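You operate a simulated robot arm through the tools that you are given. There is no shell and no other tool. Be economical: measure what you need, move in short steps, check, and stop when the job is done.

Carry out the task below with a simulated two-armed robot. There is one attempt and no reset: what you move stays moved.

Task
Stack the aloe can from the side bench on top of the lychee can. Then stack the tub labelled "mango" from the counter by the jugs on top of the tub labelled "pudding". Then push the right fridge door shut. Then switch the yard switch on. Do these in the order given.

The check looks at the end state, three seconds after you hand in, the way a careful person would. Anything else that was tipped, shoved, dropped, spilled or broken makes it a failure.

Robot
Two 7-joint arms with two-finger parallel grippers on one trunk, on a base that drives. Base frame: it is fixed to the floor where the robot stands at the start and does not move with it; the origin is under the middle of the robot, x ahead of it, y to its left, z up. Units: m, degrees, N and s.
The left shoulder is at the start at [0.106, 0.171, 1.188], the right one opposite. With the tool pointing down near the work surface each hand reaches from about 0.42 to 0.9 m from the robot's upright axis, wherever it stands, measured 20 degrees to its own side. Places, roughly: can [0.5, 0.25, 1]; right fridge door [-0.2, 3, 0.5]; tub [-1.25, 2.75, 1]; yard switch [0.9, 2.7, 1.3]. Payload 4.4 kg a hand.
The TCP of each hand is the grasp point between the finger pads, 0.023 m short of the fingertips. In the tool frame z runs along the fingers and y along their closing line. The gripper opens to 0.094 m. The fingers are 0.038 m wide and 0.01 m thick; the gripper's body (0.054 by 0.096 m) begins 0.039 m behind the TCP.
Orientation is told as [roll, pitch, yaw] about the base's x, y, z axes, in that order, counted from this pose: with the fingers straight down and closing along the base's y, the tool's x points along the base's -x, its y along +y and its z along -z.

Tools
- The arms move only by the tool arm_command. It takes "left_rows", "right_rows" or both (then of equal length, played together; a hand with none holds still); each is a list of rows, each an object of numbers (a shift or turn left out is 0, a gripper value left out holds the last): "x", "y", "z": the shift along the base's x, y, z in m; "rx", "ry", "rz": the turn, a rotation vector about the base's x, y, z in degrees; "jaw": the opening, from 0 (shut) to 1 (fully open). In form: [{"x": .., "y": .., "z": .., "rx": .., "ry": .., "rz": .., "jaw": ..}, ...]. A call has 1 to 20 rows; each row is the pose to reach, as a shift and turn from the pose commanded when the call began. Each row takes 0.2 s and may step no farther than 0.05 m and 8.6 degrees from the row before; otherwise, or with a gripper value out of range, the whole call is refused. Where a pose cannot be reached the arm comes as near as it can. A force on the tool above 40 N (or 10 N above the force at the start of the call, whichever is more), or a blocked arm, ends the call early, and 0.2 s more pass. The fingers move at their own pace (about 0.072 m/s each) and stop on an object; they squeeze with about 22 N. The grip force told is the motor's: it shows also when the fingers shut on nothing. Time passes only in rows, and 0.2 s behind the last, so rows that repeat a pose let the fingers close. The reply holds the time, the measured pose of the TCP, the force on the tool along the base axes, the opening and the grip force, in the units named above and with some noise, with the torque about the TCP (base axes, N m) and any sound that the robot's microphone picked up.
- Cameras (640 x 400 px; columns grow to the right, rows downward): "scene" is now at [0.2066, 0.0506, 1.3694]; the picture's right is [0.55, -0.83, 0.00], its down [-0.15, -0.10, -0.98] and it looks along [0.82, 0.54, -0.18] (base axes); focal length 214 px, centre (320, 200). "left" rides on the left gripper at [0.086, -0.016, -0.075] in its tool frame; the picture's right is [0.18, 0.98, 0.00], its down [-0.58, 0.11, -0.81] and it looks along [-0.79, 0.15, 0.59] (tool axes); focal length 243 px, centre (320, 200). "right" rides on the right gripper at [0.086, 0.016, -0.074] in its tool frame; the picture's right is [-0.18, 0.98, 0.00], its down [-0.58, -0.11, -0.81] and it looks along [-0.79, -0.15, 0.59] (tool axes); focal length 243 px, centre (320, 200). There is no depth. A picture from a camera that has moved, and an enlarged one, comes with that camera's place and axes in the base frame and with its lens.
- snapshot(camera): a new picture of that camera. No time passes.
- slide_trunk(by): slides the trunk up (or, below 0, down) by that many m; the arms and the scene camera ride with it, the base frame stays. It gives what a move gives, with no picture.
- roll_base(legs): drives the robot by 1 to 6 legs, each [ahead, left, turn to the left] in m, m and degrees, along the robot's own axes; the way and the turn of a leg run together, so that a leg with both is an arc; at most 1.5 m and 180 degrees a leg. The arms and the cameras ride along, it lands a little off, and it stops where it bumps. It gives what a move gives.
- head_to(pan, tilt): turns the head with the scene camera to pan (to the left, within 80 degrees either way) and tilt (down, from -29 to 69), counted from straight ahead of the robot. It gives what a move gives.
- enlarge(camera, box): a new picture of the part [left, top, right, bottom] of that camera's present view, enlarged. No time passes.
- hand_in(): hands the job in; it is judged then, once.

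Go step by step. Nothing tells you exact positions but the pictures and the camera data: compare them with the known pose of the tool, close in by small moves and look again before you grip or let go. The budget is 165 turns and 118 pictures, counting those below and the enlarged ones. Unless the task says otherwise, let go and move clear before handing in, and close with one line.

The tools are called after "Call:" as name(argument=value, ...) on one line, values as JSON. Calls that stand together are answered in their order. arm_command: Moves the arms, as the interface text tells. Its arguments: {"type":"object","properties":{"left_rows":{"type":"array","items":{"type":"object","properties":{"x":{"type":"number"},"y":{"type":"number"},"z":{"type":"number"},"rx":{"type":"number"},"ry":{"type":"number"},"rz":{"type":"number"},"jaw":{"type":"number"}}}},"right_rows":{"type":"array","items":{"type":"object","properties":{"x":{"type":"number"},"y":{"type":"number"},"z":{"type":"number"},"rx":{"type":"number"},"ry":{"type":"number"},"rz":{"type":"number"},"jaw":{"type":"number"}}}}},"required":[]} The other tools are called the same way: slide_trunk (by) slides the trunk up or down; roll_base (legs) drives the base; head_to (pan, tilt) turns the head that bears the scene camera; snapshot (camera) takes a picture; enlarge (camera, box) takes an enlarged picture of a part of a camera's view; hand_in () hands the job in.

At the start:

```text
time: 0.0
left_ee_pos: [0.3686, 0.4884, 1.3727]
left_tcp_rot: [-0.1, 0.0, -0.1]
left_force: [0.8, -0.1, 0.1]
left_ft_torque: [0.0, -0.01, -0.02]
left_opening: 0.094
left_gripper_force: 0.2
right_ee_pos: [0.3211, 0.0346, 1.3199]
right_tcp_rot: [0.0, -0.3, -2.4]
right_force: [53.3, 99.3, -47.6]
right_ft_torque: [-8.55, -1.28, -12.42]
right_opening: 0.0942
right_gripper_force: 0.2
trunk travel left (down, up): [-0.2, 0.188]
robot x, y, heading: [0.0034, 0.0011, -0.0]
head pan, tilt: [38.1, 31.4]
```

scene: 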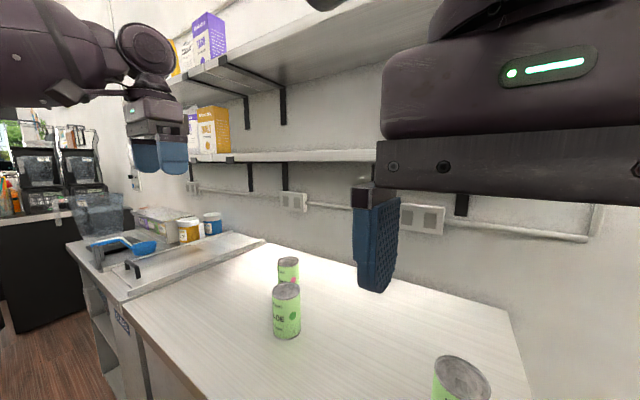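
right: 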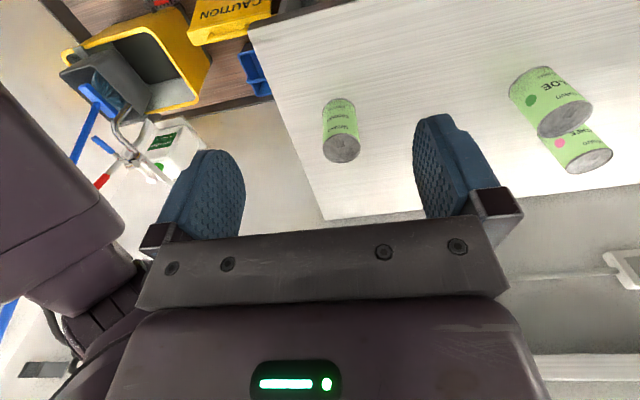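
left: 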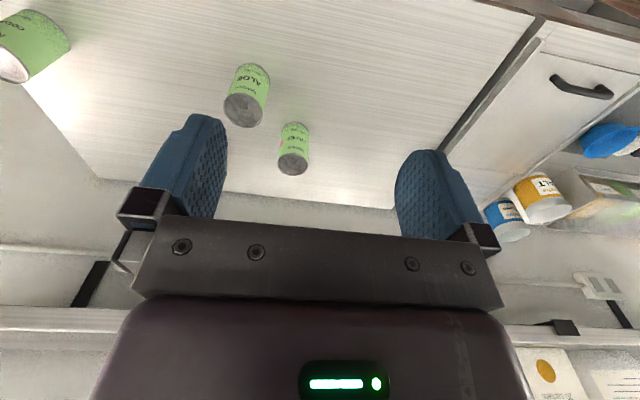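

I see three green cans on the bench and the right hand close before the head camera, with an odd force on it. I look closer at the cans first.

Call:
enlarge(camera="scene", box=[220, 230, 520, 400])

Call:
enlarge(camera="left", box=[200, 40, 340, 190])

Call:
head_to(pan=20, tilt=50)

```text
2.13 times, centred on (370, 315) of scene
camera zoom: at [0.2066, 0.0506, 1.3694], right [0.55, -0.83, 0.0], down [-0.15, -0.1, -0.98], along [0.82, 0.54, -0.18], focal length 458 px, centre (213, -45)
```

zoom: 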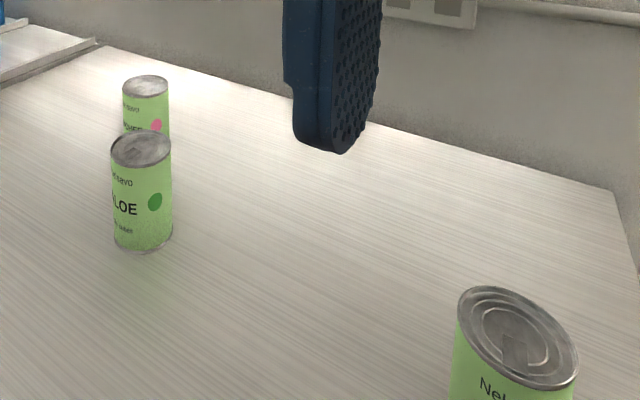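

```text
2.67 times, centred on (270, 115) of left
camera zoom: at [0.2819, 0.472, 1.4468], right [-0.18, 0.98, 0.0], down [0.58, 0.11, 0.81], along [0.79, 0.15, -0.59], focal length 647 px, centre (453, 427)
```

zoom: 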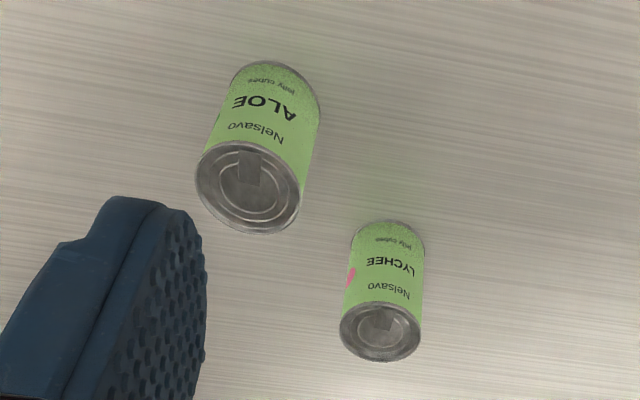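

```text
time: 0.8
left_ee_pos: [0.3678, 0.4873, 1.3728]
left_tcp_rot: [0.0, -0.1, 0.0]
left_force: [0.2, 0.4, 0.9]
left_ft_torque: [0.03, -0.01, 0.0]
left_opening: 0.0941
left_gripper_force: 0.1
right_ee_pos: [0.3214, 0.0342, 1.3212]
right_tcp_rot: [-0.1, -0.3, -2.4]
right_force: [0.1, 0.4, -0.5]
right_ft_torque: [0.01, 0.03, 0.03]
right_opening: 0.094
right_gripper_force: 0.0
trunk travel left (down, up): [-0.2, 0.188]
robot x, y, heading: [0.0029, -0.0002, -0.0]
head pan, tilt: [20.0, 50.0]
```

Triangulating both cameras: aloe top at about [0.561, 0.383, 1.054], lychee top at about [0.684, 0.486, 1.054]. I check the view and the shelves above before reaching in.

Call:
snapshot(camera="scene")

Call:
head_to(pan=45, tilt=15)

Call:
snapshot(camera="scene")

```text
112 pictures are left
camera scene: at [0.2011, 0.0258, 1.308], right [0.34, -0.94, 0.0], down [-0.72, -0.26, -0.64], along [0.6, 0.22, -0.77], focal length 214 px, centre (320, 200)
```

scene: 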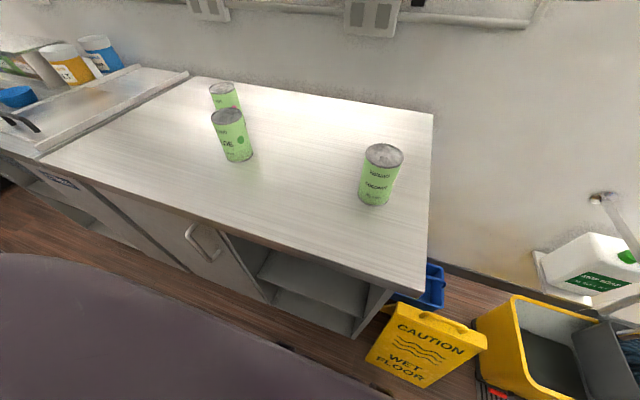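

```text
time: 1.8
left_ee_pos: [0.3675, 0.4874, 1.3743]
left_tcp_rot: [-0.1, 0.0, 0.0]
left_force: [-0.1, 1.0, 0.1]
left_ft_torque: [0.03, -0.05, 0.01]
left_opening: 0.094
left_gripper_force: 0.0
right_ee_pos: [0.3219, 0.0355, 1.32]
right_tcp_rot: [0.0, -0.1, -2.6]
right_force: [2.8, 9.7, 14.1]
right_ft_torque: [-0.47, 1.74, -1.1]
right_opening: 0.0941
right_gripper_force: 0.1
trunk travel left (down, up): [-0.2, 0.188]
robot x, y, heading: [0.0017, -0.0009, -0.1]
head pan, tilt: [45.0, 15.0]
```

```text
111 pictures are left
camera scene: at [0.1957, 0.0646, 1.3599], right [0.7, -0.72, 0.0], down [-0.2, -0.19, -0.96], along [0.69, 0.67, -0.28], focal length 214 px, centre (320, 200)
```

scene: 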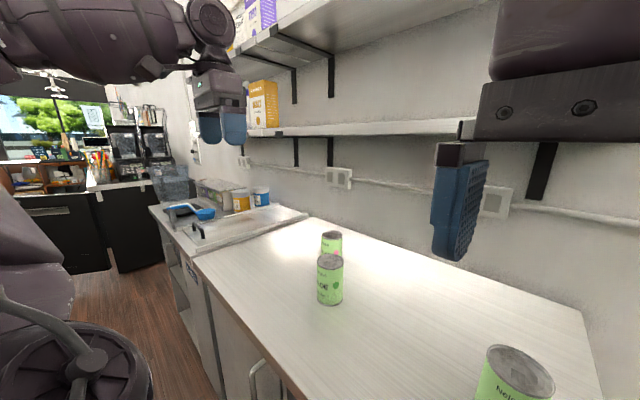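

The head was brushing the right hand, so I move the right hand aside. A shelf hangs over the back of the bench, so I'll grip the aloe can with the left hand pitched about 45 degrees forward, starting with a pre-grasp pose.

Call:
arm_command(right_rows=[{"y": -0.04}, {"y": -0.08}, {"y": -0.12}, {"y": -0.16}, {"y": -0.2}, {"y": -0.24}, {"y": -0.24}, {"y": -0.24}, {"y": -0.24}], left_rows=[{"x": 0.013, "y": -0.013, "z": -0.033, "ry": -5.6}, {"x": 0.026, "y": -0.026, "z": -0.066, "ry": -11.2}, {"x": 0.039, "y": -0.039, "z": -0.099, "ry": -16.9}, {"x": 0.052, "y": -0.052, "z": -0.132, "ry": -22.5}, {"x": 0.065, "y": -0.065, "z": -0.165, "ry": -28.1}, {"x": 0.078, "y": -0.078, "z": -0.198, "ry": -33.7}, {"x": 0.091, "y": -0.091, "z": -0.231, "ry": -39.4}, {"x": 0.1035, "y": -0.104, "z": -0.262, "ry": -45}, {"x": 0.1035, "y": -0.104, "z": -0.262, "ry": -45}])

Call:
snapshot(camera="left")

Call:
snapshot(camera="scene")

```text
time: 2.1
left_ee_pos: [0.371, 0.4857, 1.3658]
left_tcp_rot: [0.0, -1.1, 0.1]
left_force: [-0.3, 0.0, -0.7]
left_ft_torque: [0.06, 0.01, 0.01]
left_opening: 0.0939
left_gripper_force: 0.1
right_ee_pos: [0.324, 0.0303, 1.3216]
right_tcp_rot: [0.5, 0.0, -3.8]
right_force: [1.5, 5.5, 5.2]
right_ft_torque: [-0.36, 0.71, -0.72]
right_opening: 0.0942
right_gripper_force: 0.0
trunk travel left (down, up): [-0.2, 0.188]
robot x, y, heading: [0.0028, -0.0009, -0.1]
head pan, tilt: [45.0, 15.0]
stopped in row 1 (right hand): the force on the tool passed its limit at 70 N (the readings are from after the stop); the commanded pose is now the measured one
```

```text
110 pictures are left
camera left: at [0.2831, 0.4693, 1.4397], right [-0.19, 0.98, 0.0], down [0.57, 0.11, 0.82], along [0.8, 0.15, -0.58], focal length 243 px, centre (320, 200)
```

left: 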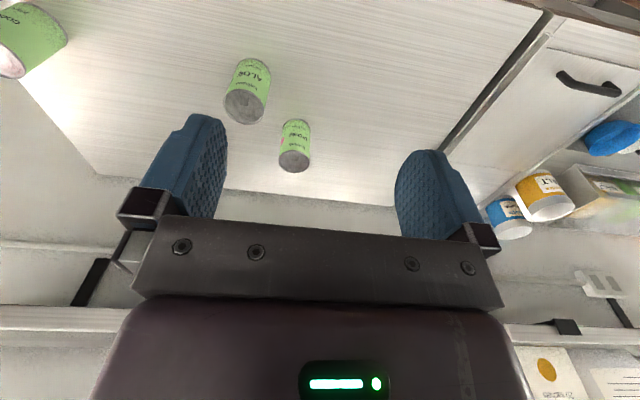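

```text
109 pictures are left
camera scene: at [0.1961, 0.0641, 1.3607], right [0.7, -0.71, 0.0], down [-0.19, -0.19, -0.96], along [0.69, 0.67, -0.27], focal length 214 px, centre (320, 200)
```

scene: 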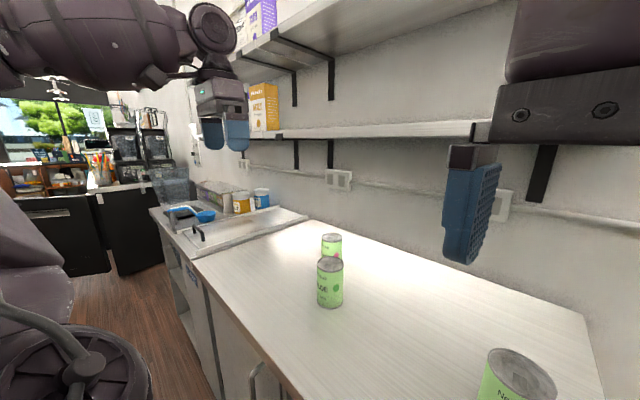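

The right hand still touches the head; I move it forward first, then aside.

Call:
arm_command(right_rows=[{"x": 0.02}, {"x": 0.05}, {"x": 0.09}, {"x": 0.09, "y": -0.04}, {"x": 0.09, "y": -0.08}, {"x": 0.09, "y": -0.12}, {"x": 0.09, "y": -0.16}, {"x": 0.09, "y": -0.2}, {"x": 0.09, "y": -0.24}])

```text
time: 4.1
left_ee_pos: [0.3683, 0.4848, 1.3674]
left_tcp_rot: [0.1, -1.3, 0.2]
left_force: [-0.2, -0.4, -0.2]
left_ft_torque: [0.04, -0.01, 0.0]
left_opening: 0.0942
left_gripper_force: 0.2
right_ee_pos: [0.4136, -0.214, 1.3209]
right_tcp_rot: [0.4, -0.1, -3.7]
right_force: [-0.1, 0.4, 0.1]
right_ft_torque: [0.02, -0.02, -0.02]
right_opening: 0.0938
right_gripper_force: 0.0
trunk travel left (down, up): [-0.2, 0.188]
robot x, y, heading: [0.0004, -0.0008, -0.3]
head pan, tilt: [45.0, 15.0]
```

The right hand is free now. Next the left hand goes to its pre-grasp pose, pitched forward.

Call:
arm_command(left_rows=[{"x": 0.013, "y": -0.013, "z": -0.032, "ry": -5.5}, {"x": 0.026, "y": -0.026, "z": -0.064, "ry": -11}, {"x": 0.039, "y": -0.039, "z": -0.096, "ry": -16.5}, {"x": 0.052, "y": -0.052, "z": -0.128, "ry": -22}, {"x": 0.065, "y": -0.065, "z": -0.16, "ry": -27.5}, {"x": 0.078, "y": -0.078, "z": -0.192, "ry": -33}, {"x": 0.091, "y": -0.09, "z": -0.224, "ry": -38.5}, {"x": 0.1025, "y": -0.102, "z": -0.255, "ry": -44}, {"x": 0.1025, "y": -0.102, "z": -0.255, "ry": -44}])

Call:
snapshot(camera="left")

Call:
snapshot(camera="scene")

```text
time: 6.1
left_ee_pos: [0.4745, 0.3879, 1.1055]
left_tcp_rot: [-0.4, -44.7, 0.2]
left_force: [0.2, 0.7, -0.7]
left_ft_torque: [0.01, 0.02, -0.03]
left_opening: 0.0938
left_gripper_force: 0.0
left hand out of reach, approached as far as the arm can: row 8
right_ee_pos: [0.4188, -0.2071, 1.3205]
right_tcp_rot: [0.1, 0.3, -3.6]
right_force: [1.0, 0.2, -1.0]
right_ft_torque: [-0.04, 0.03, 0.02]
right_opening: 0.0939
right_gripper_force: 0.0
trunk travel left (down, up): [-0.2, 0.188]
robot x, y, heading: [0.0003, 0.0008, -0.0]
head pan, tilt: [45.0, 15.0]
```

```text
108 pictures are left
camera left: at [0.362, 0.3712, 1.0984], right [-0.13, 0.98, -0.13], down [-0.15, 0.11, 0.98], along [0.98, 0.15, 0.14], focal length 243 px, centre (320, 200)
```

left: 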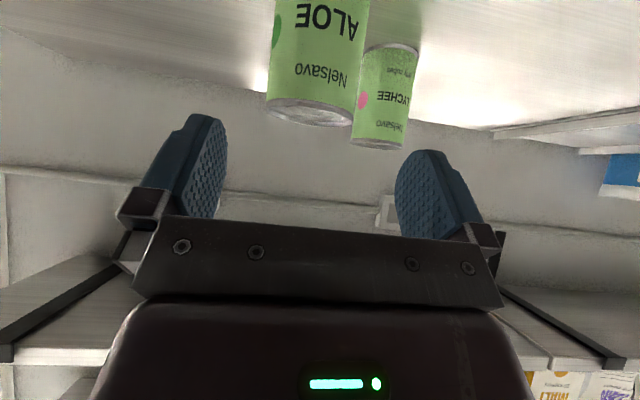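

```text
107 pictures are left
camera scene: at [0.1993, 0.0689, 1.3601], right [0.71, -0.71, 0.0], down [-0.19, -0.19, -0.96], along [0.68, 0.68, -0.26], focal length 214 px, centre (320, 200)
```

scene: 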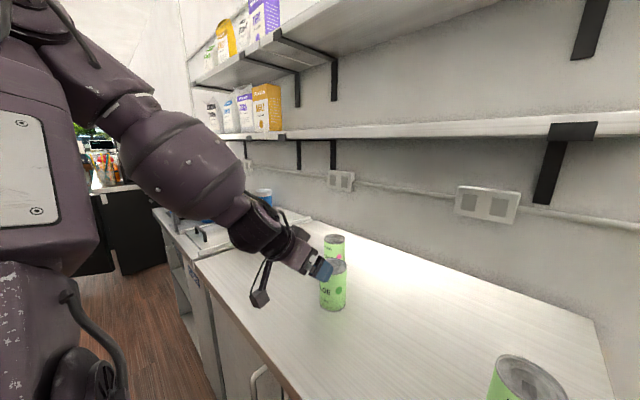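

The aloe position is confirmed at about [0.561, 0.385], and the hand is lined up. I move in along the tool axis.

Call:
arm_command(left_rows=[{"x": 0.02, "y": -0.002, "z": -0.02}, {"x": 0.04, "y": -0.003, "z": -0.04}, {"x": 0.06, "y": -0.003, "z": -0.058}, {"x": 0.076, "y": -0.003, "z": -0.073}, {"x": 0.076, "y": -0.003, "z": -0.073}])

Call:
snapshot(camera="left")

Call:
enlarge(camera="scene", box=[240, 200, 420, 330])

```text
time: 7.3
left_ee_pos: [0.5487, 0.3816, 1.0372]
left_tcp_rot: [-0.1, -45.2, 0.1]
left_force: [0.0, -0.3, -0.3]
left_ft_torque: [0.0, 0.02, -0.03]
left_opening: 0.0939
left_gripper_force: 0.1
right_ee_pos: [0.4139, -0.2099, 1.3225]
right_tcp_rot: [0.3, -0.1, -3.7]
right_force: [0.2, 0.6, 0.2]
right_ft_torque: [0.0, -0.03, -0.01]
right_opening: 0.094
right_gripper_force: 0.0
trunk travel left (down, up): [-0.2, 0.188]
robot x, y, heading: [-0.0011, 0.0037, -0.2]
head pan, tilt: [45.0, 15.0]
```

```text
106 pictures are left
camera left: at [0.4349, 0.3648, 1.0298], right [-0.13, 0.98, -0.13], down [-0.16, 0.11, 0.98], along [0.98, 0.15, 0.15], focal length 243 px, centre (320, 200)
```

left: 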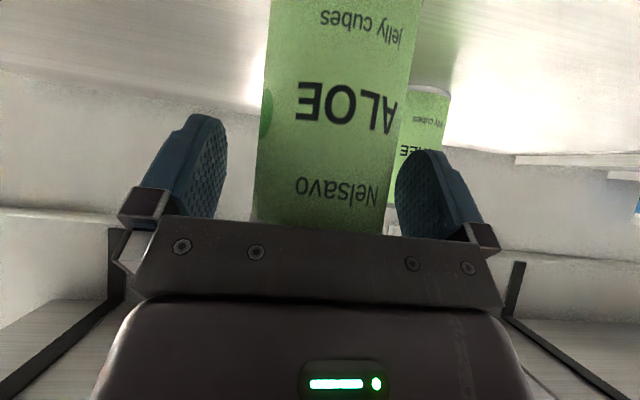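

```text
3.08 times, centred on (330, 265) of scene
camera zoom: at [0.194, 0.0656, 1.3619], right [0.71, -0.71, 0.0], down [-0.18, -0.18, -0.97], along [0.68, 0.68, -0.26], focal length 660 px, centre (289, 0)
```

zoom: 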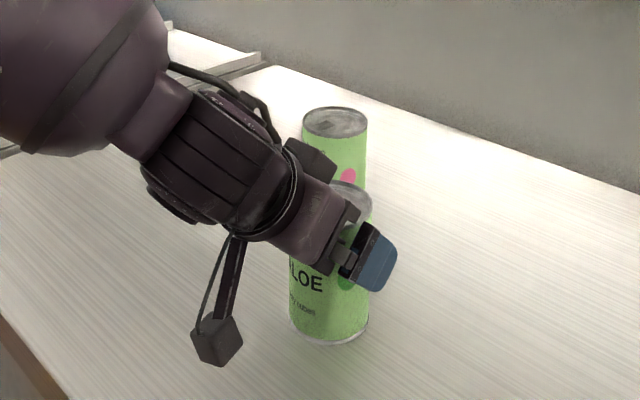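

The can stands between the fingers, about 3 mm off centre. I correct that and close.

Call:
arm_command(left_rows=[{"y": 0.003}, {"y": 0.003, "jaw": 0.6}, {"y": 0.003, "jaw": 0.5}, {"y": 0.003, "jaw": 0.5}, {"y": 0.003, "jaw": 0.5}])

```text
time: 8.5
left_ee_pos: [0.5479, 0.3844, 1.038]
left_tcp_rot: [0.0, -45.1, 0.1]
left_force: [-1.4, 0.2, 1.2]
left_ft_torque: [0.23, 0.13, 0.04]
left_opening: 0.0676
left_gripper_force: 21.9
right_ee_pos: [0.4131, -0.2114, 1.3213]
right_tcp_rot: [0.3, -0.1, -3.7]
right_force: [-0.1, 0.5, 0.6]
right_ft_torque: [0.01, -0.03, 0.0]
right_opening: 0.094
right_gripper_force: 0.0
trunk travel left (down, up): [-0.2, 0.188]
robot x, y, heading: [-0.0013, 0.0006, 0.1]
head pan, tilt: [45.0, 15.0]
```

Gripped at 0.068 m. I lift straight up and look.

Call:
arm_command(left_rows=[{"z": 0.02, "jaw": 0.4}, {"z": 0.05}, {"z": 0.085}, {"z": 0.12}, {"z": 0.135}, {"z": 0.135}])

Call:
snapshot(camera="scene")

Call:
snapshot(camera="left")

```text
time: 9.9
left_ee_pos: [0.5494, 0.3837, 1.174]
left_tcp_rot: [-0.2, -44.9, 0.0]
left_force: [-0.5, 0.0, -5.2]
left_ft_torque: [0.01, 0.07, 0.0]
left_opening: 0.0675
left_gripper_force: 21.8
right_ee_pos: [0.4149, -0.2106, 1.3197]
right_tcp_rot: [0.3, 0.0, -3.7]
right_force: [-2.4, 0.3, 0.6]
right_ft_torque: [0.0, -0.02, -0.01]
right_opening: 0.0939
right_gripper_force: 0.0
trunk travel left (down, up): [-0.2, 0.188]
robot x, y, heading: [-0.0036, 0.0008, 0.3]
head pan, tilt: [45.0, 15.0]
```

```text
104 pictures are left
camera scene: at [0.1955, 0.0656, 1.3614], right [0.71, -0.71, 0.0], down [-0.18, -0.18, -0.97], along [0.68, 0.68, -0.26], focal length 214 px, centre (320, 200)
```

scene: 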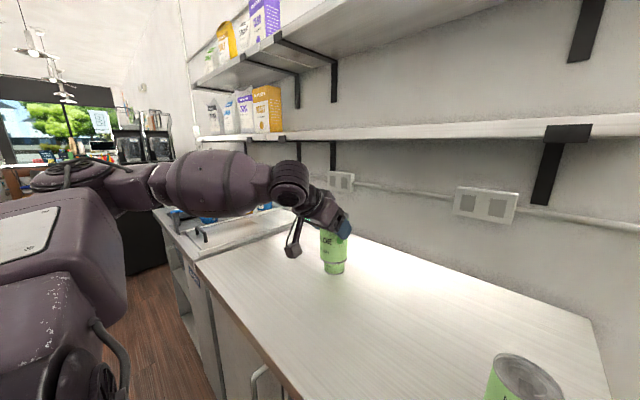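

```text
103 pictures are left
camera left: at [0.4353, 0.3672, 1.1654], right [-0.13, 0.98, -0.13], down [-0.16, 0.11, 0.98], along [0.98, 0.15, 0.14], focal length 243 px, centre (320, 200)
```

left: 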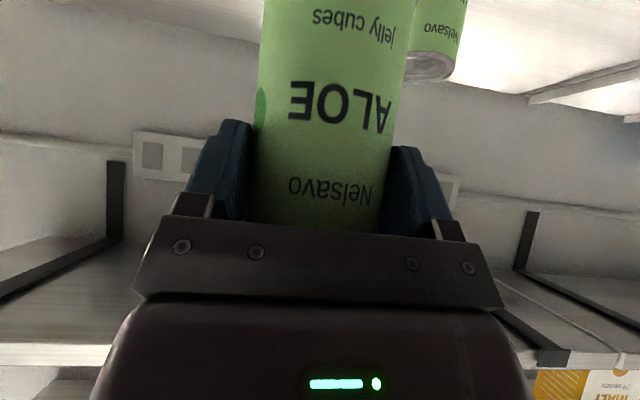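

The aloe can hangs upright in the grip. I go partway toward the lychee can, then look again to refine its place.

Call:
arm_command(left_rows=[{"x": 0.02, "y": 0.02, "z": 0.003}, {"x": 0.045, "y": 0.045, "z": 0.006}, {"x": 0.07, "y": 0.07, "z": 0.006}, {"x": 0.07, "y": 0.07, "z": 0.006}])

Call:
snapshot(camera="left")

Call:
enlarge(camera="scene", box=[250, 180, 410, 300])

Call:
snapshot(camera="right")

```text
time: 10.9
left_ee_pos: [0.6178, 0.4546, 1.1807]
left_tcp_rot: [0.0, -45.2, 0.1]
left_force: [-0.9, 0.7, -5.4]
left_ft_torque: [-0.02, 0.05, -0.02]
left_opening: 0.0677
left_gripper_force: 22.2
right_ee_pos: [0.415, -0.2116, 1.3211]
right_tcp_rot: [0.4, -0.1, -3.7]
right_force: [-0.3, 0.5, 0.0]
right_ft_torque: [0.01, 0.0, 0.0]
right_opening: 0.0939
right_gripper_force: 0.2
trunk travel left (down, up): [-0.2, 0.188]
robot x, y, heading: [-0.0009, -0.0004, 0.2]
head pan, tilt: [45.0, 15.0]
```

```text
102 pictures are left
camera left: at [0.5048, 0.4382, 1.172], right [-0.13, 0.98, -0.13], down [-0.16, 0.11, 0.98], along [0.98, 0.15, 0.14], focal length 243 px, centre (320, 200)
```

left: 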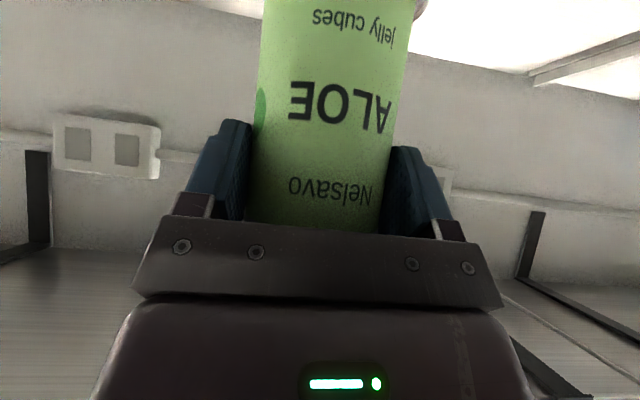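

```text
3.33 times, centred on (330, 240) of scene
camera zoom: at [0.1946, 0.0653, 1.3618], right [0.71, -0.71, 0.0], down [-0.18, -0.18, -0.97], along [0.68, 0.68, -0.26], focal length 715 px, centre (287, 67)
```

zoom: 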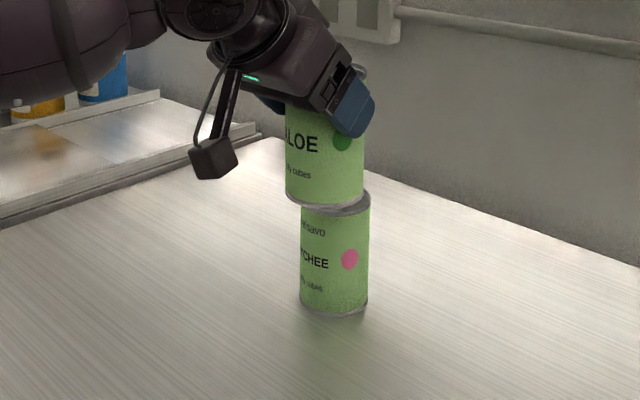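

```text
100 pictures are left
camera right: at [0.3282, -0.1887, 1.3968], right [0.25, 0.97, 0.01], down [0.57, -0.15, 0.81], along [0.78, -0.2, -0.59], focal length 243 px, centre (320, 200)
```

right: 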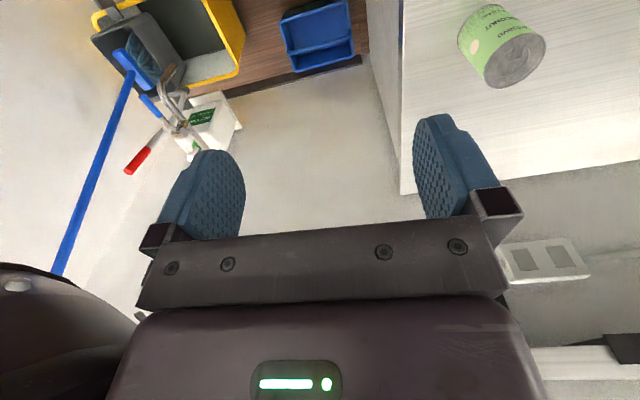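

The lychee axis comes out at about [0.683, 0.486]. I move the can over it and check the alignment before lowering.

Call:
arm_command(left_rows=[{"x": 0.025, "y": 0.015}, {"x": 0.052, "y": 0.0315}, {"x": 0.052, "y": 0.0315}, {"x": 0.052, "y": 0.0315, "z": -0.02}, {"x": 0.052, "y": 0.0315, "z": -0.02}])

Call:
enlarge(camera="scene", box=[250, 180, 410, 300])

```text
time: 12.1
left_ee_pos: [0.6709, 0.4855, 1.1588]
left_tcp_rot: [0.0, -45.2, 0.1]
left_force: [0.1, 0.6, -5.7]
left_ft_torque: [-0.01, 0.06, -0.01]
left_opening: 0.0674
left_gripper_force: 22.5
right_ee_pos: [0.4136, -0.2104, 1.3213]
right_tcp_rot: [0.3, -0.1, -3.7]
right_force: [-1.2, -0.7, -0.8]
right_ft_torque: [0.06, 0.01, -0.03]
right_opening: 0.094
right_gripper_force: 0.1
trunk travel left (down, up): [-0.2, 0.188]
robot x, y, heading: [0.0014, 0.0003, -0.2]
head pan, tilt: [45.0, 15.0]
```

```text
3.33 times, centred on (330, 240) of scene
camera zoom: at [0.1948, 0.0654, 1.3617], right [0.71, -0.71, 0.0], down [-0.18, -0.18, -0.97], along [0.68, 0.68, -0.26], focal length 715 px, centre (287, 67)
```

zoom: 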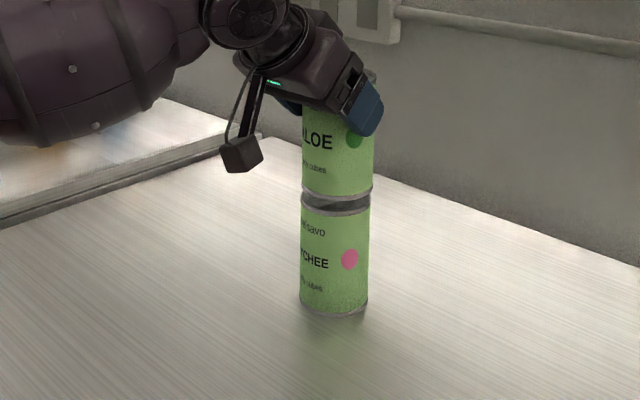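

Lateral alignment is within about 2 mm. I trim that and lower slowly.

Call:
arm_command(left_rows=[{"x": -0.0014, "y": 0.0014, "z": -0.008}, {"x": -0.0014, "y": 0.0014, "z": -0.014}, {"x": -0.0014, "y": 0.0014, "z": -0.017}, {"x": -0.0014, "y": 0.0014, "z": -0.017}])

Call:
enlarge(camera="scene", box=[290, 200, 380, 280])

```text
time: 13.1
left_ee_pos: [0.6695, 0.4859, 1.1463]
left_tcp_rot: [0.0, -45.5, 0.1]
left_force: [3.6, 1.3, 19.2]
left_ft_torque: [0.0, -0.27, 0.31]
left_opening: 0.0673
left_gripper_force: 22.1
right_ee_pos: [0.4128, -0.212, 1.322]
right_tcp_rot: [0.4, -0.2, -3.8]
right_force: [0.6, -0.3, -0.1]
right_ft_torque: [0.0, -0.01, -0.02]
right_opening: 0.0938
right_gripper_force: 0.0
trunk travel left (down, up): [-0.2, 0.188]
robot x, y, heading: [0.0003, 0.0013, 0.1]
head pan, tilt: [45.0, 15.0]
```

```text
5.00 times, centred on (335, 240) of scene
camera zoom: at [0.1934, 0.0644, 1.3622], right [0.71, -0.71, 0.0], down [-0.18, -0.18, -0.97], along [0.68, 0.68, -0.26], focal length 1072 px, centre (245, 0)
```

zoom: 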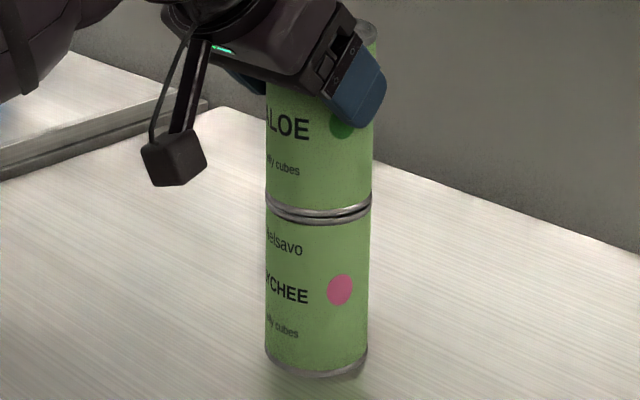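

The can sits on the lychee can with firm contact and the edges flush. I ease the pressure, open, and back out along the tool axis.

Call:
arm_command(left_rows=[{"z": 0.003}, {"z": 0.003}, {"z": 0.003, "jaw": 0.8}, {"z": 0.003, "jaw": 1}, {"z": 0.003, "jaw": 1}, {"z": 0.003, "jaw": 1}])

Call:
snapshot(camera="left")

```text
time: 14.5
left_ee_pos: [0.6691, 0.4856, 1.145]
left_tcp_rot: [-0.1, -45.1, 0.2]
left_force: [0.4, -0.7, 0.2]
left_ft_torque: [0.01, 0.02, 0.01]
left_opening: 0.094
left_gripper_force: 0.1
right_ee_pos: [0.4141, -0.2111, 1.3212]
right_tcp_rot: [0.3, 0.1, -3.8]
right_force: [0.0, 0.4, -0.5]
right_ft_torque: [0.01, 0.03, -0.02]
right_opening: 0.094
right_gripper_force: 0.1
trunk travel left (down, up): [-0.2, 0.188]
robot x, y, heading: [0.0003, 0.0029, -0.1]
head pan, tilt: [45.0, 15.0]
```

```text
97 pictures are left
camera left: at [0.5561, 0.47, 1.1367], right [-0.13, 0.98, -0.13], down [-0.16, 0.11, 0.98], along [0.98, 0.15, 0.14], focal length 243 px, centre (320, 200)
```

left: 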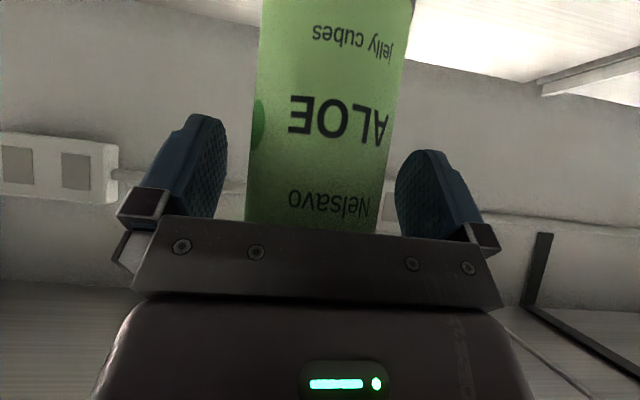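

Free; I back out and then bring the hand back to near the start pose.

Call:
arm_command(left_rows=[{"x": -0.02, "z": 0.02}, {"x": -0.05, "z": 0.05}, {"x": -0.08, "z": 0.08}, {"x": -0.11, "z": 0.11}, {"x": -0.14, "z": 0.13}, {"x": -0.17, "z": 0.15, "ry": 8}, {"x": -0.2, "z": 0.17, "ry": 16}, {"x": -0.23, "z": 0.19, "ry": 24}, {"x": -0.26, "z": 0.21, "ry": 32}, {"x": -0.28, "z": 0.22, "ry": 40}, {"x": -0.28, "z": 0.22, "ry": 45}, {"x": -0.28, "z": 0.22, "ry": 45}])

Call:
snapshot(camera="scene")

```text
time: 17.3
left_ee_pos: [0.3736, 0.4699, 1.3833]
left_tcp_rot: [-0.6, -13.5, -3.2]
left_force: [0.2, -0.2, -0.2]
left_ft_torque: [-0.01, -0.01, 0.01]
left_opening: 0.0941
left_gripper_force: 0.0
left hand out of reach, approached as far as the arm can: row 10, 11, 12
right_ee_pos: [0.4156, -0.2109, 1.3208]
right_tcp_rot: [0.3, 0.1, -3.7]
right_force: [-0.3, 0.5, -0.3]
right_ft_torque: [-0.02, 0.0, 0.0]
right_opening: 0.094
right_gripper_force: 0.1
trunk travel left (down, up): [-0.2, 0.188]
robot x, y, heading: [-0.0005, -0.0001, -0.0]
head pan, tilt: [45.0, 15.0]
stopped in row 12 (left hand): the arm was blocked; the commanded pose is now the measured one
```

```text
96 pictures are left
camera scene: at [0.1962, 0.0652, 1.361], right [0.71, -0.71, 0.0], down [-0.18, -0.18, -0.97], along [0.68, 0.68, -0.26], focal length 214 px, centre (320, 200)
```

scene: 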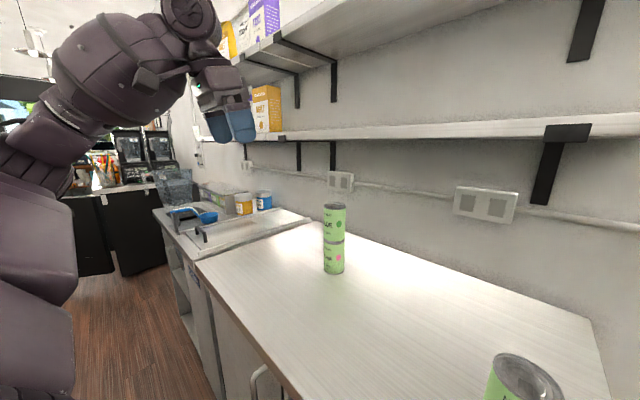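

The can stack stands well. Now I look around to the left to plan the drive to the tub counter.

Call:
head_to(pan=78, tilt=10)

Call:
snapshot(camera="scene")

Call:
head_to(pan=-78, tilt=30)

Call:
snapshot(camera="scene")

```text
time: 18.3
left_ee_pos: [0.3708, 0.4703, 1.3842]
left_tcp_rot: [-0.6, -13.8, -3.0]
left_force: [-0.2, 0.3, -0.5]
left_ft_torque: [0.03, -0.03, -0.02]
left_opening: 0.0939
left_gripper_force: 0.0
right_ee_pos: [0.4145, -0.2097, 1.3209]
right_tcp_rot: [0.3, 0.0, -3.7]
right_force: [0.2, -0.3, 0.7]
right_ft_torque: [0.02, 0.01, -0.02]
right_opening: 0.0941
right_gripper_force: 0.1
trunk travel left (down, up): [-0.2, 0.188]
robot x, y, heading: [0.0027, -0.0011, -0.1]
head pan, tilt: [78.0, 10.0]
```

```text
95 pictures are left
camera scene: at [0.1482, 0.0901, 1.3697], right [0.98, -0.21, 0.0], down [-0.04, -0.17, -0.98], along [0.21, 0.96, -0.17], focal length 214 px, centre (320, 200)
```

scene: 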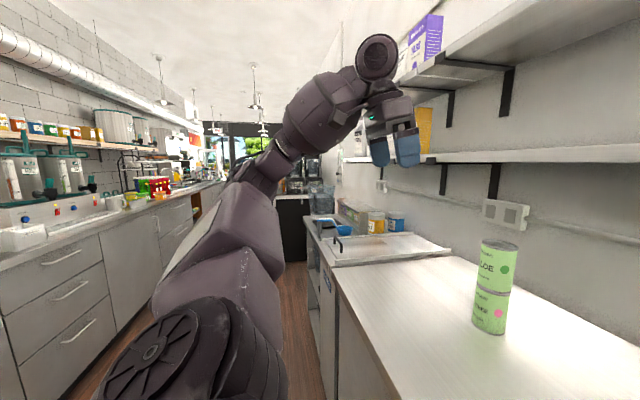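

```text
time: 20.7
left_ee_pos: [0.3715, 0.4694, 1.3833]
left_tcp_rot: [-0.5, -13.7, -3.1]
left_force: [-0.7, -0.2, 0.1]
left_ft_torque: [-0.02, 0.02, 0.03]
left_opening: 0.0939
left_gripper_force: 0.1
right_ee_pos: [0.4139, -0.2108, 1.3209]
right_tcp_rot: [0.3, -0.1, -3.7]
right_force: [-0.2, -0.1, 0.3]
right_ft_torque: [-0.01, 0.0, -0.02]
right_opening: 0.0941
right_gripper_force: 0.0
trunk travel left (down, up): [-0.2, 0.188]
robot x, y, heading: [0.0004, -0.0002, -0.1]
head pan, tilt: [-78.0, 30.0]
```

```text
94 pictures are left
camera scene: at [0.1476, -0.0892, 1.3374], right [-0.98, -0.21, 0.0], down [-0.1, 0.49, -0.87], along [0.18, -0.85, -0.5], focal length 214 px, centre (320, 200)
```

scene: 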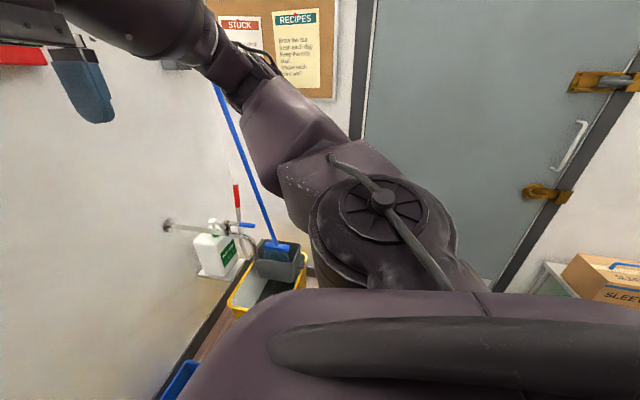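

The corridor runs along +y between the side bench (front x≈0.36) and the jug counter (front x≈-1.05). I back off to the middle and turn left to face along it.

Call:
roll_base(legs=[[-0.35, 0, 0], [0, 0, 90]])

Call:
head_to(pan=0, tilt=25)

Call:
snapshot(camera="scene")

```text
time: 26.8
left_ee_pos: [-0.8219, 0.3696, 1.3833]
left_tcp_rot: [-0.6, -13.7, 87.2]
left_force: [0.0, 0.3, 0.4]
left_ft_torque: [-0.01, 0.01, 0.02]
left_opening: 0.0942
left_gripper_force: 0.1
right_ee_pos: [-0.141, 0.4157, 1.3203]
right_tcp_rot: [0.3, -0.1, 86.5]
right_force: [-0.6, -0.3, -0.6]
right_ft_torque: [-0.02, 0.0, -0.01]
right_opening: 0.0938
right_gripper_force: 0.0
trunk travel left (down, up): [-0.2, 0.188]
robot x, y, heading: [-0.3455, -0.0001, 90.2]
head pan, tilt: [-78.0, 30.0]
```

```text
time: 28.3
left_ee_pos: [-0.8207, 0.3703, 1.3843]
left_tcp_rot: [-0.6, -13.6, 87.2]
left_force: [-0.1, -0.2, -0.3]
left_ft_torque: [0.02, 0.0, 0.04]
left_opening: 0.0941
left_gripper_force: 0.0
right_ee_pos: [-0.1401, 0.4147, 1.3204]
right_tcp_rot: [0.4, -0.1, 86.4]
right_force: [1.3, -0.3, -0.6]
right_ft_torque: [-0.03, 0.02, -0.02]
right_opening: 0.0941
right_gripper_force: 0.0
trunk travel left (down, up): [-0.2, 0.188]
robot x, y, heading: [-0.3471, 0.0004, 90.0]
head pan, tilt: [0.0, 25.0]
```

```text
93 pictures are left
camera scene: at [-0.3506, 0.2211, 1.3453], right [1.0, 0.0, 0.0], down [0.0, -0.42, -0.91], along [0.0, 0.91, -0.42], focal length 214 px, centre (320, 200)
```

scene: 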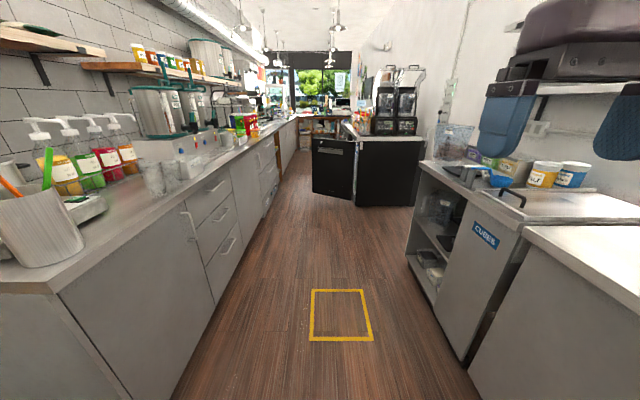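

The corridor is clear; the black undercounter fridge with a door ajar is ahead. I zoom in on the area ahead.

Call:
enlarge(camera="scene", box=[120, 20, 320, 145])

Call:
enlarge(camera="scene", box=[290, 70, 490, 220])

```text
3.20 times, centred on (220, 82) of scene
camera zoom: at [-0.3506, 0.2211, 1.3453], right [1.0, 0.0, 0.0], down [0.0, -0.42, -0.91], along [0.0, 0.91, -0.42], focal length 686 px, centre (640, 576)
```

zoom: 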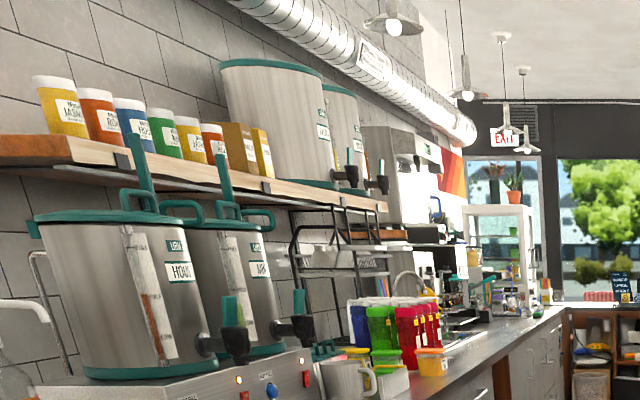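

```text
2.67 times, centred on (390, 145) of scene
camera zoom: at [-0.3506, 0.2211, 1.3453], right [1.0, 0.0, 0.0], down [0.0, -0.42, -0.91], along [0.0, 0.91, -0.42], focal length 572 px, centre (133, 347)
```

zoom: 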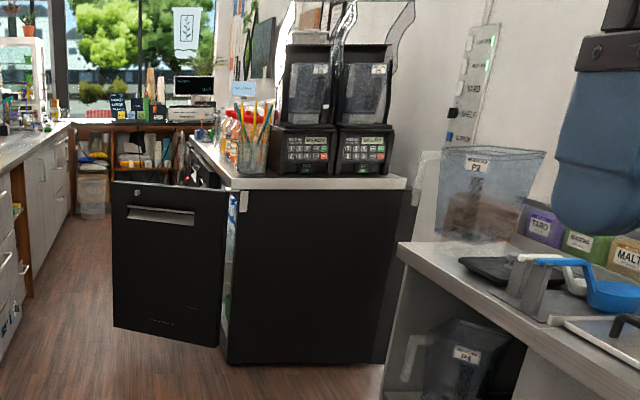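

The door ajar is hinged on its near side, and its panel sticks out around y≈2.8. I tuck the left hand inward a bit and drive up the corridor.

Call:
arm_command(left_rows=[{"x": 0.04}, {"x": 0.08}, {"x": 0.12}, {"x": 0.15}, {"x": 0.15}])

Call:
roll_base(legs=[[1.0, -0.03, 0], [0.8, 0, 0]])

Call:
head_to(pan=45, tilt=20)

Call:
snapshot(camera="scene")

```text
time: 29.5
left_ee_pos: [-0.6697, 0.3699, 1.3841]
left_tcp_rot: [-0.6, -13.7, 87.3]
left_force: [-0.4, 0.1, 0.0]
left_ft_torque: [0.0, -0.04, 0.02]
left_opening: 0.0941
left_gripper_force: 0.1
right_ee_pos: [-0.1402, 0.4169, 1.3211]
right_tcp_rot: [0.4, 0.0, 86.5]
right_force: [0.2, -1.2, -0.1]
right_ft_torque: [0.0, -0.02, 0.01]
right_opening: 0.0938
right_gripper_force: 0.1
trunk travel left (down, up): [-0.2, 0.188]
robot x, y, heading: [-0.3465, -0.0046, 90.1]
head pan, tilt: [0.0, 25.0]
```

```text
time: 38.7
left_ee_pos: [-0.662, 2.1844, 1.3836]
left_tcp_rot: [-0.6, -13.7, 87.8]
left_force: [0.3, 0.2, -0.4]
left_ft_torque: [0.03, 0.0, 0.02]
left_opening: 0.0942
left_gripper_force: 0.0
right_ee_pos: [-0.1328, 2.2384, 1.3208]
right_tcp_rot: [0.3, -0.1, 87.2]
right_force: [-1.2, -0.2, -1.0]
right_ft_torque: [-0.04, -0.01, -0.01]
right_opening: 0.0939
right_gripper_force: 0.0
trunk travel left (down, up): [-0.2, 0.188]
robot x, y, heading: [-0.3361, 1.8162, 91.0]
head pan, tilt: [0.0, 25.0]
```

```text
time: 39.8
left_ee_pos: [-0.662, 2.1857, 1.3838]
left_tcp_rot: [-0.6, -13.7, 87.8]
left_force: [-0.1, 0.0, -0.1]
left_ft_torque: [0.02, 0.0, -0.02]
left_opening: 0.0938
left_gripper_force: 0.1
right_ee_pos: [-0.1322, 2.2387, 1.3214]
right_tcp_rot: [0.3, 0.0, 87.2]
right_force: [-0.1, -0.1, -0.5]
right_ft_torque: [0.0, 0.01, 0.03]
right_opening: 0.0939
right_gripper_force: 0.0
trunk travel left (down, up): [-0.2, 0.188]
robot x, y, heading: [-0.3381, 1.8167, 90.6]
head pan, tilt: [45.0, 20.0]
```

```text
90 pictures are left
camera scene: at [-0.4061, 2.0135, 1.3534], right [0.7, 0.72, 0.0], down [0.25, -0.24, -0.94], along [-0.67, 0.65, -0.34], focal length 214 px, centre (320, 200)
```

scene: 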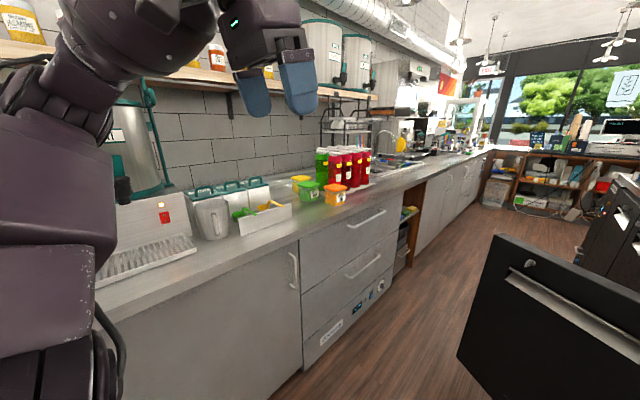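

Call:
enlarge(camera="scene", box=[220, 130, 400, 245])

Call:
enlarge(camera="scene", box=[280, 165, 360, 215])

```text
3.48 times, centred on (310, 188) of scene
camera zoom: at [-0.4061, 2.0135, 1.3534], right [0.7, 0.72, 0.0], down [0.25, -0.24, -0.94], along [-0.67, 0.65, -0.34], focal length 746 px, centre (355, 244)
```

zoom: 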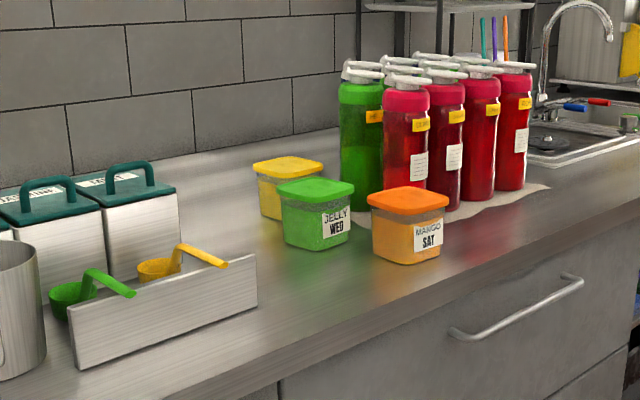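

```text
8.00 times, centred on (320, 190) of scene
camera zoom: at [-0.4061, 2.0135, 1.3534], right [0.7, 0.72, 0.0], down [0.25, -0.24, -0.94], along [-0.67, 0.65, -0.34], focal length 1716 px, centre (320, 280)
```

zoom: 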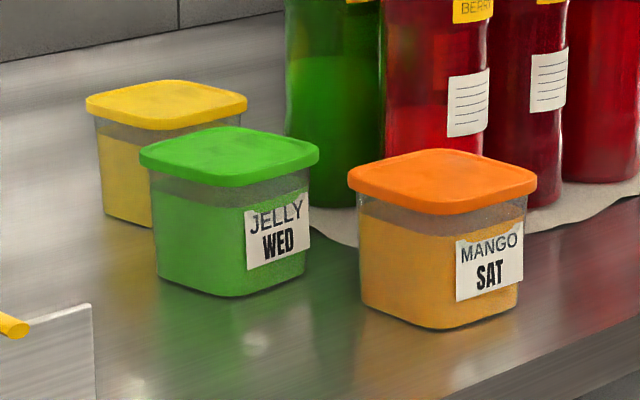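

The mango tub has the orange lid, jelly the green lid; the yellow-lidded one should be pudding, but I must read its label. The fridge door's tip is near [-0.44, 3.12], so there's room to stand around [-0.55, 2.55] facing the counter.

Call:
roll_base(legs=[[0, 0, 90], [0.2, -0.72, 0]])

Call:
head_to(pan=-25, tilt=35)

Call:
snapshot(camera="scene")

Call:
snapshot(camera="right")

```text
time: 50.1
left_ee_pos: [-0.9051, 2.1959, 1.3845]
left_tcp_rot: [-0.7, -13.7, 177.3]
left_force: [0.3, 0.0, 0.8]
left_ft_torque: [0.0, 0.01, 0.02]
left_opening: 0.0941
left_gripper_force: 0.2
right_ee_pos: [-0.9529, 2.7271, 1.3207]
right_tcp_rot: [0.3, -0.1, 176.6]
right_force: [0.0, 0.1, 0.0]
right_ft_torque: [0.02, -0.02, -0.01]
right_opening: 0.0941
right_gripper_force: 0.1
trunk travel left (down, up): [-0.2, 0.188]
robot x, y, heading: [-0.5412, 2.5186, -179.8]
head pan, tilt: [45.0, 20.0]
```

```text
time: 51.6
left_ee_pos: [-0.9068, 2.1955, 1.3847]
left_tcp_rot: [-0.6, -13.8, 177.3]
left_force: [0.2, -0.1, -0.8]
left_ft_torque: [-0.01, 0.01, -0.01]
left_opening: 0.0941
left_gripper_force: 0.0
right_ee_pos: [-0.9532, 2.7247, 1.3221]
right_tcp_rot: [0.3, 0.0, 176.6]
right_force: [0.4, 0.8, -0.4]
right_ft_torque: [0.04, -0.02, 0.0]
right_opening: 0.0941
right_gripper_force: 0.1
trunk travel left (down, up): [-0.2, 0.188]
robot x, y, heading: [-0.5364, 2.518, -179.8]
head pan, tilt: [-25.0, 35.0]
```

```text
87 pictures are left
camera scene: at [-0.7472, 2.5525, 1.3296], right [0.42, 0.91, 0.0], down [0.52, -0.24, -0.82], along [-0.74, 0.34, -0.57], focal length 214 px, centre (320, 200)
```

scene: 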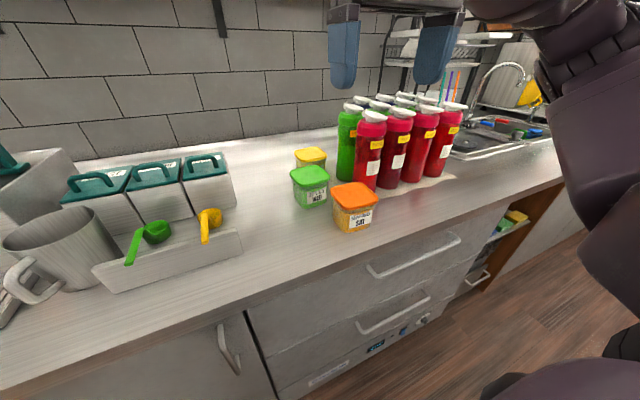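

```text
86 pictures are left
camera right: at [-0.8677, 2.7055, 1.3966], right [-0.24, -0.97, 0.01], down [-0.57, 0.15, 0.81], along [-0.78, 0.19, -0.59], focal length 243 px, centre (320, 200)
```

right: 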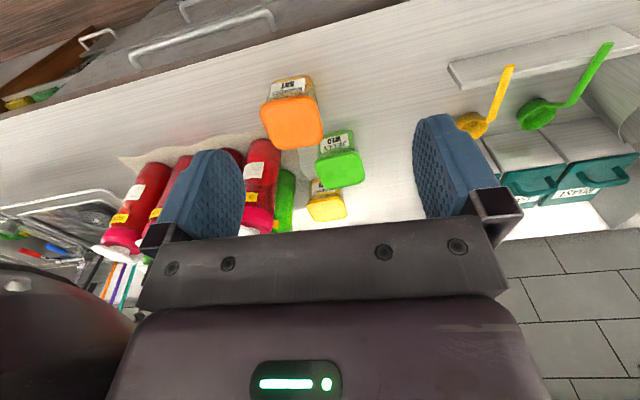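

Call:
enlarge(camera="right", box=[240, 65, 400, 225])

Call:
enlarge(camera="scene", box=[270, 130, 400, 245])

```text
2.50 times, centred on (320, 145) of right
camera zoom: at [-0.8677, 2.7055, 1.3966], right [-0.24, -0.97, 0.01], down [-0.57, 0.15, 0.81], along [-0.78, 0.19, -0.59], focal length 606 px, centre (320, 338)
```

zoom: 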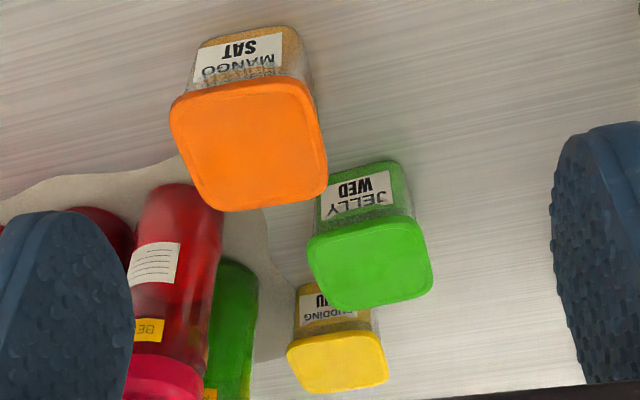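

```text
3.48 times, centred on (335, 188) of scene
camera zoom: at [-0.7472, 2.5525, 1.3296], right [0.42, 0.91, 0.0], down [0.52, -0.24, -0.82], along [-0.74, 0.34, -0.57], focal length 746 px, centre (268, 244)
```

zoom: 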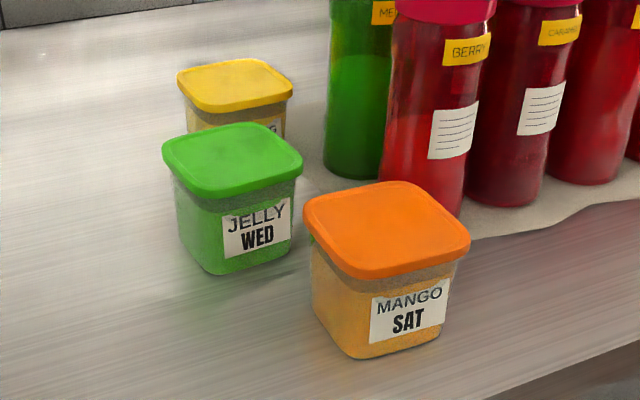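

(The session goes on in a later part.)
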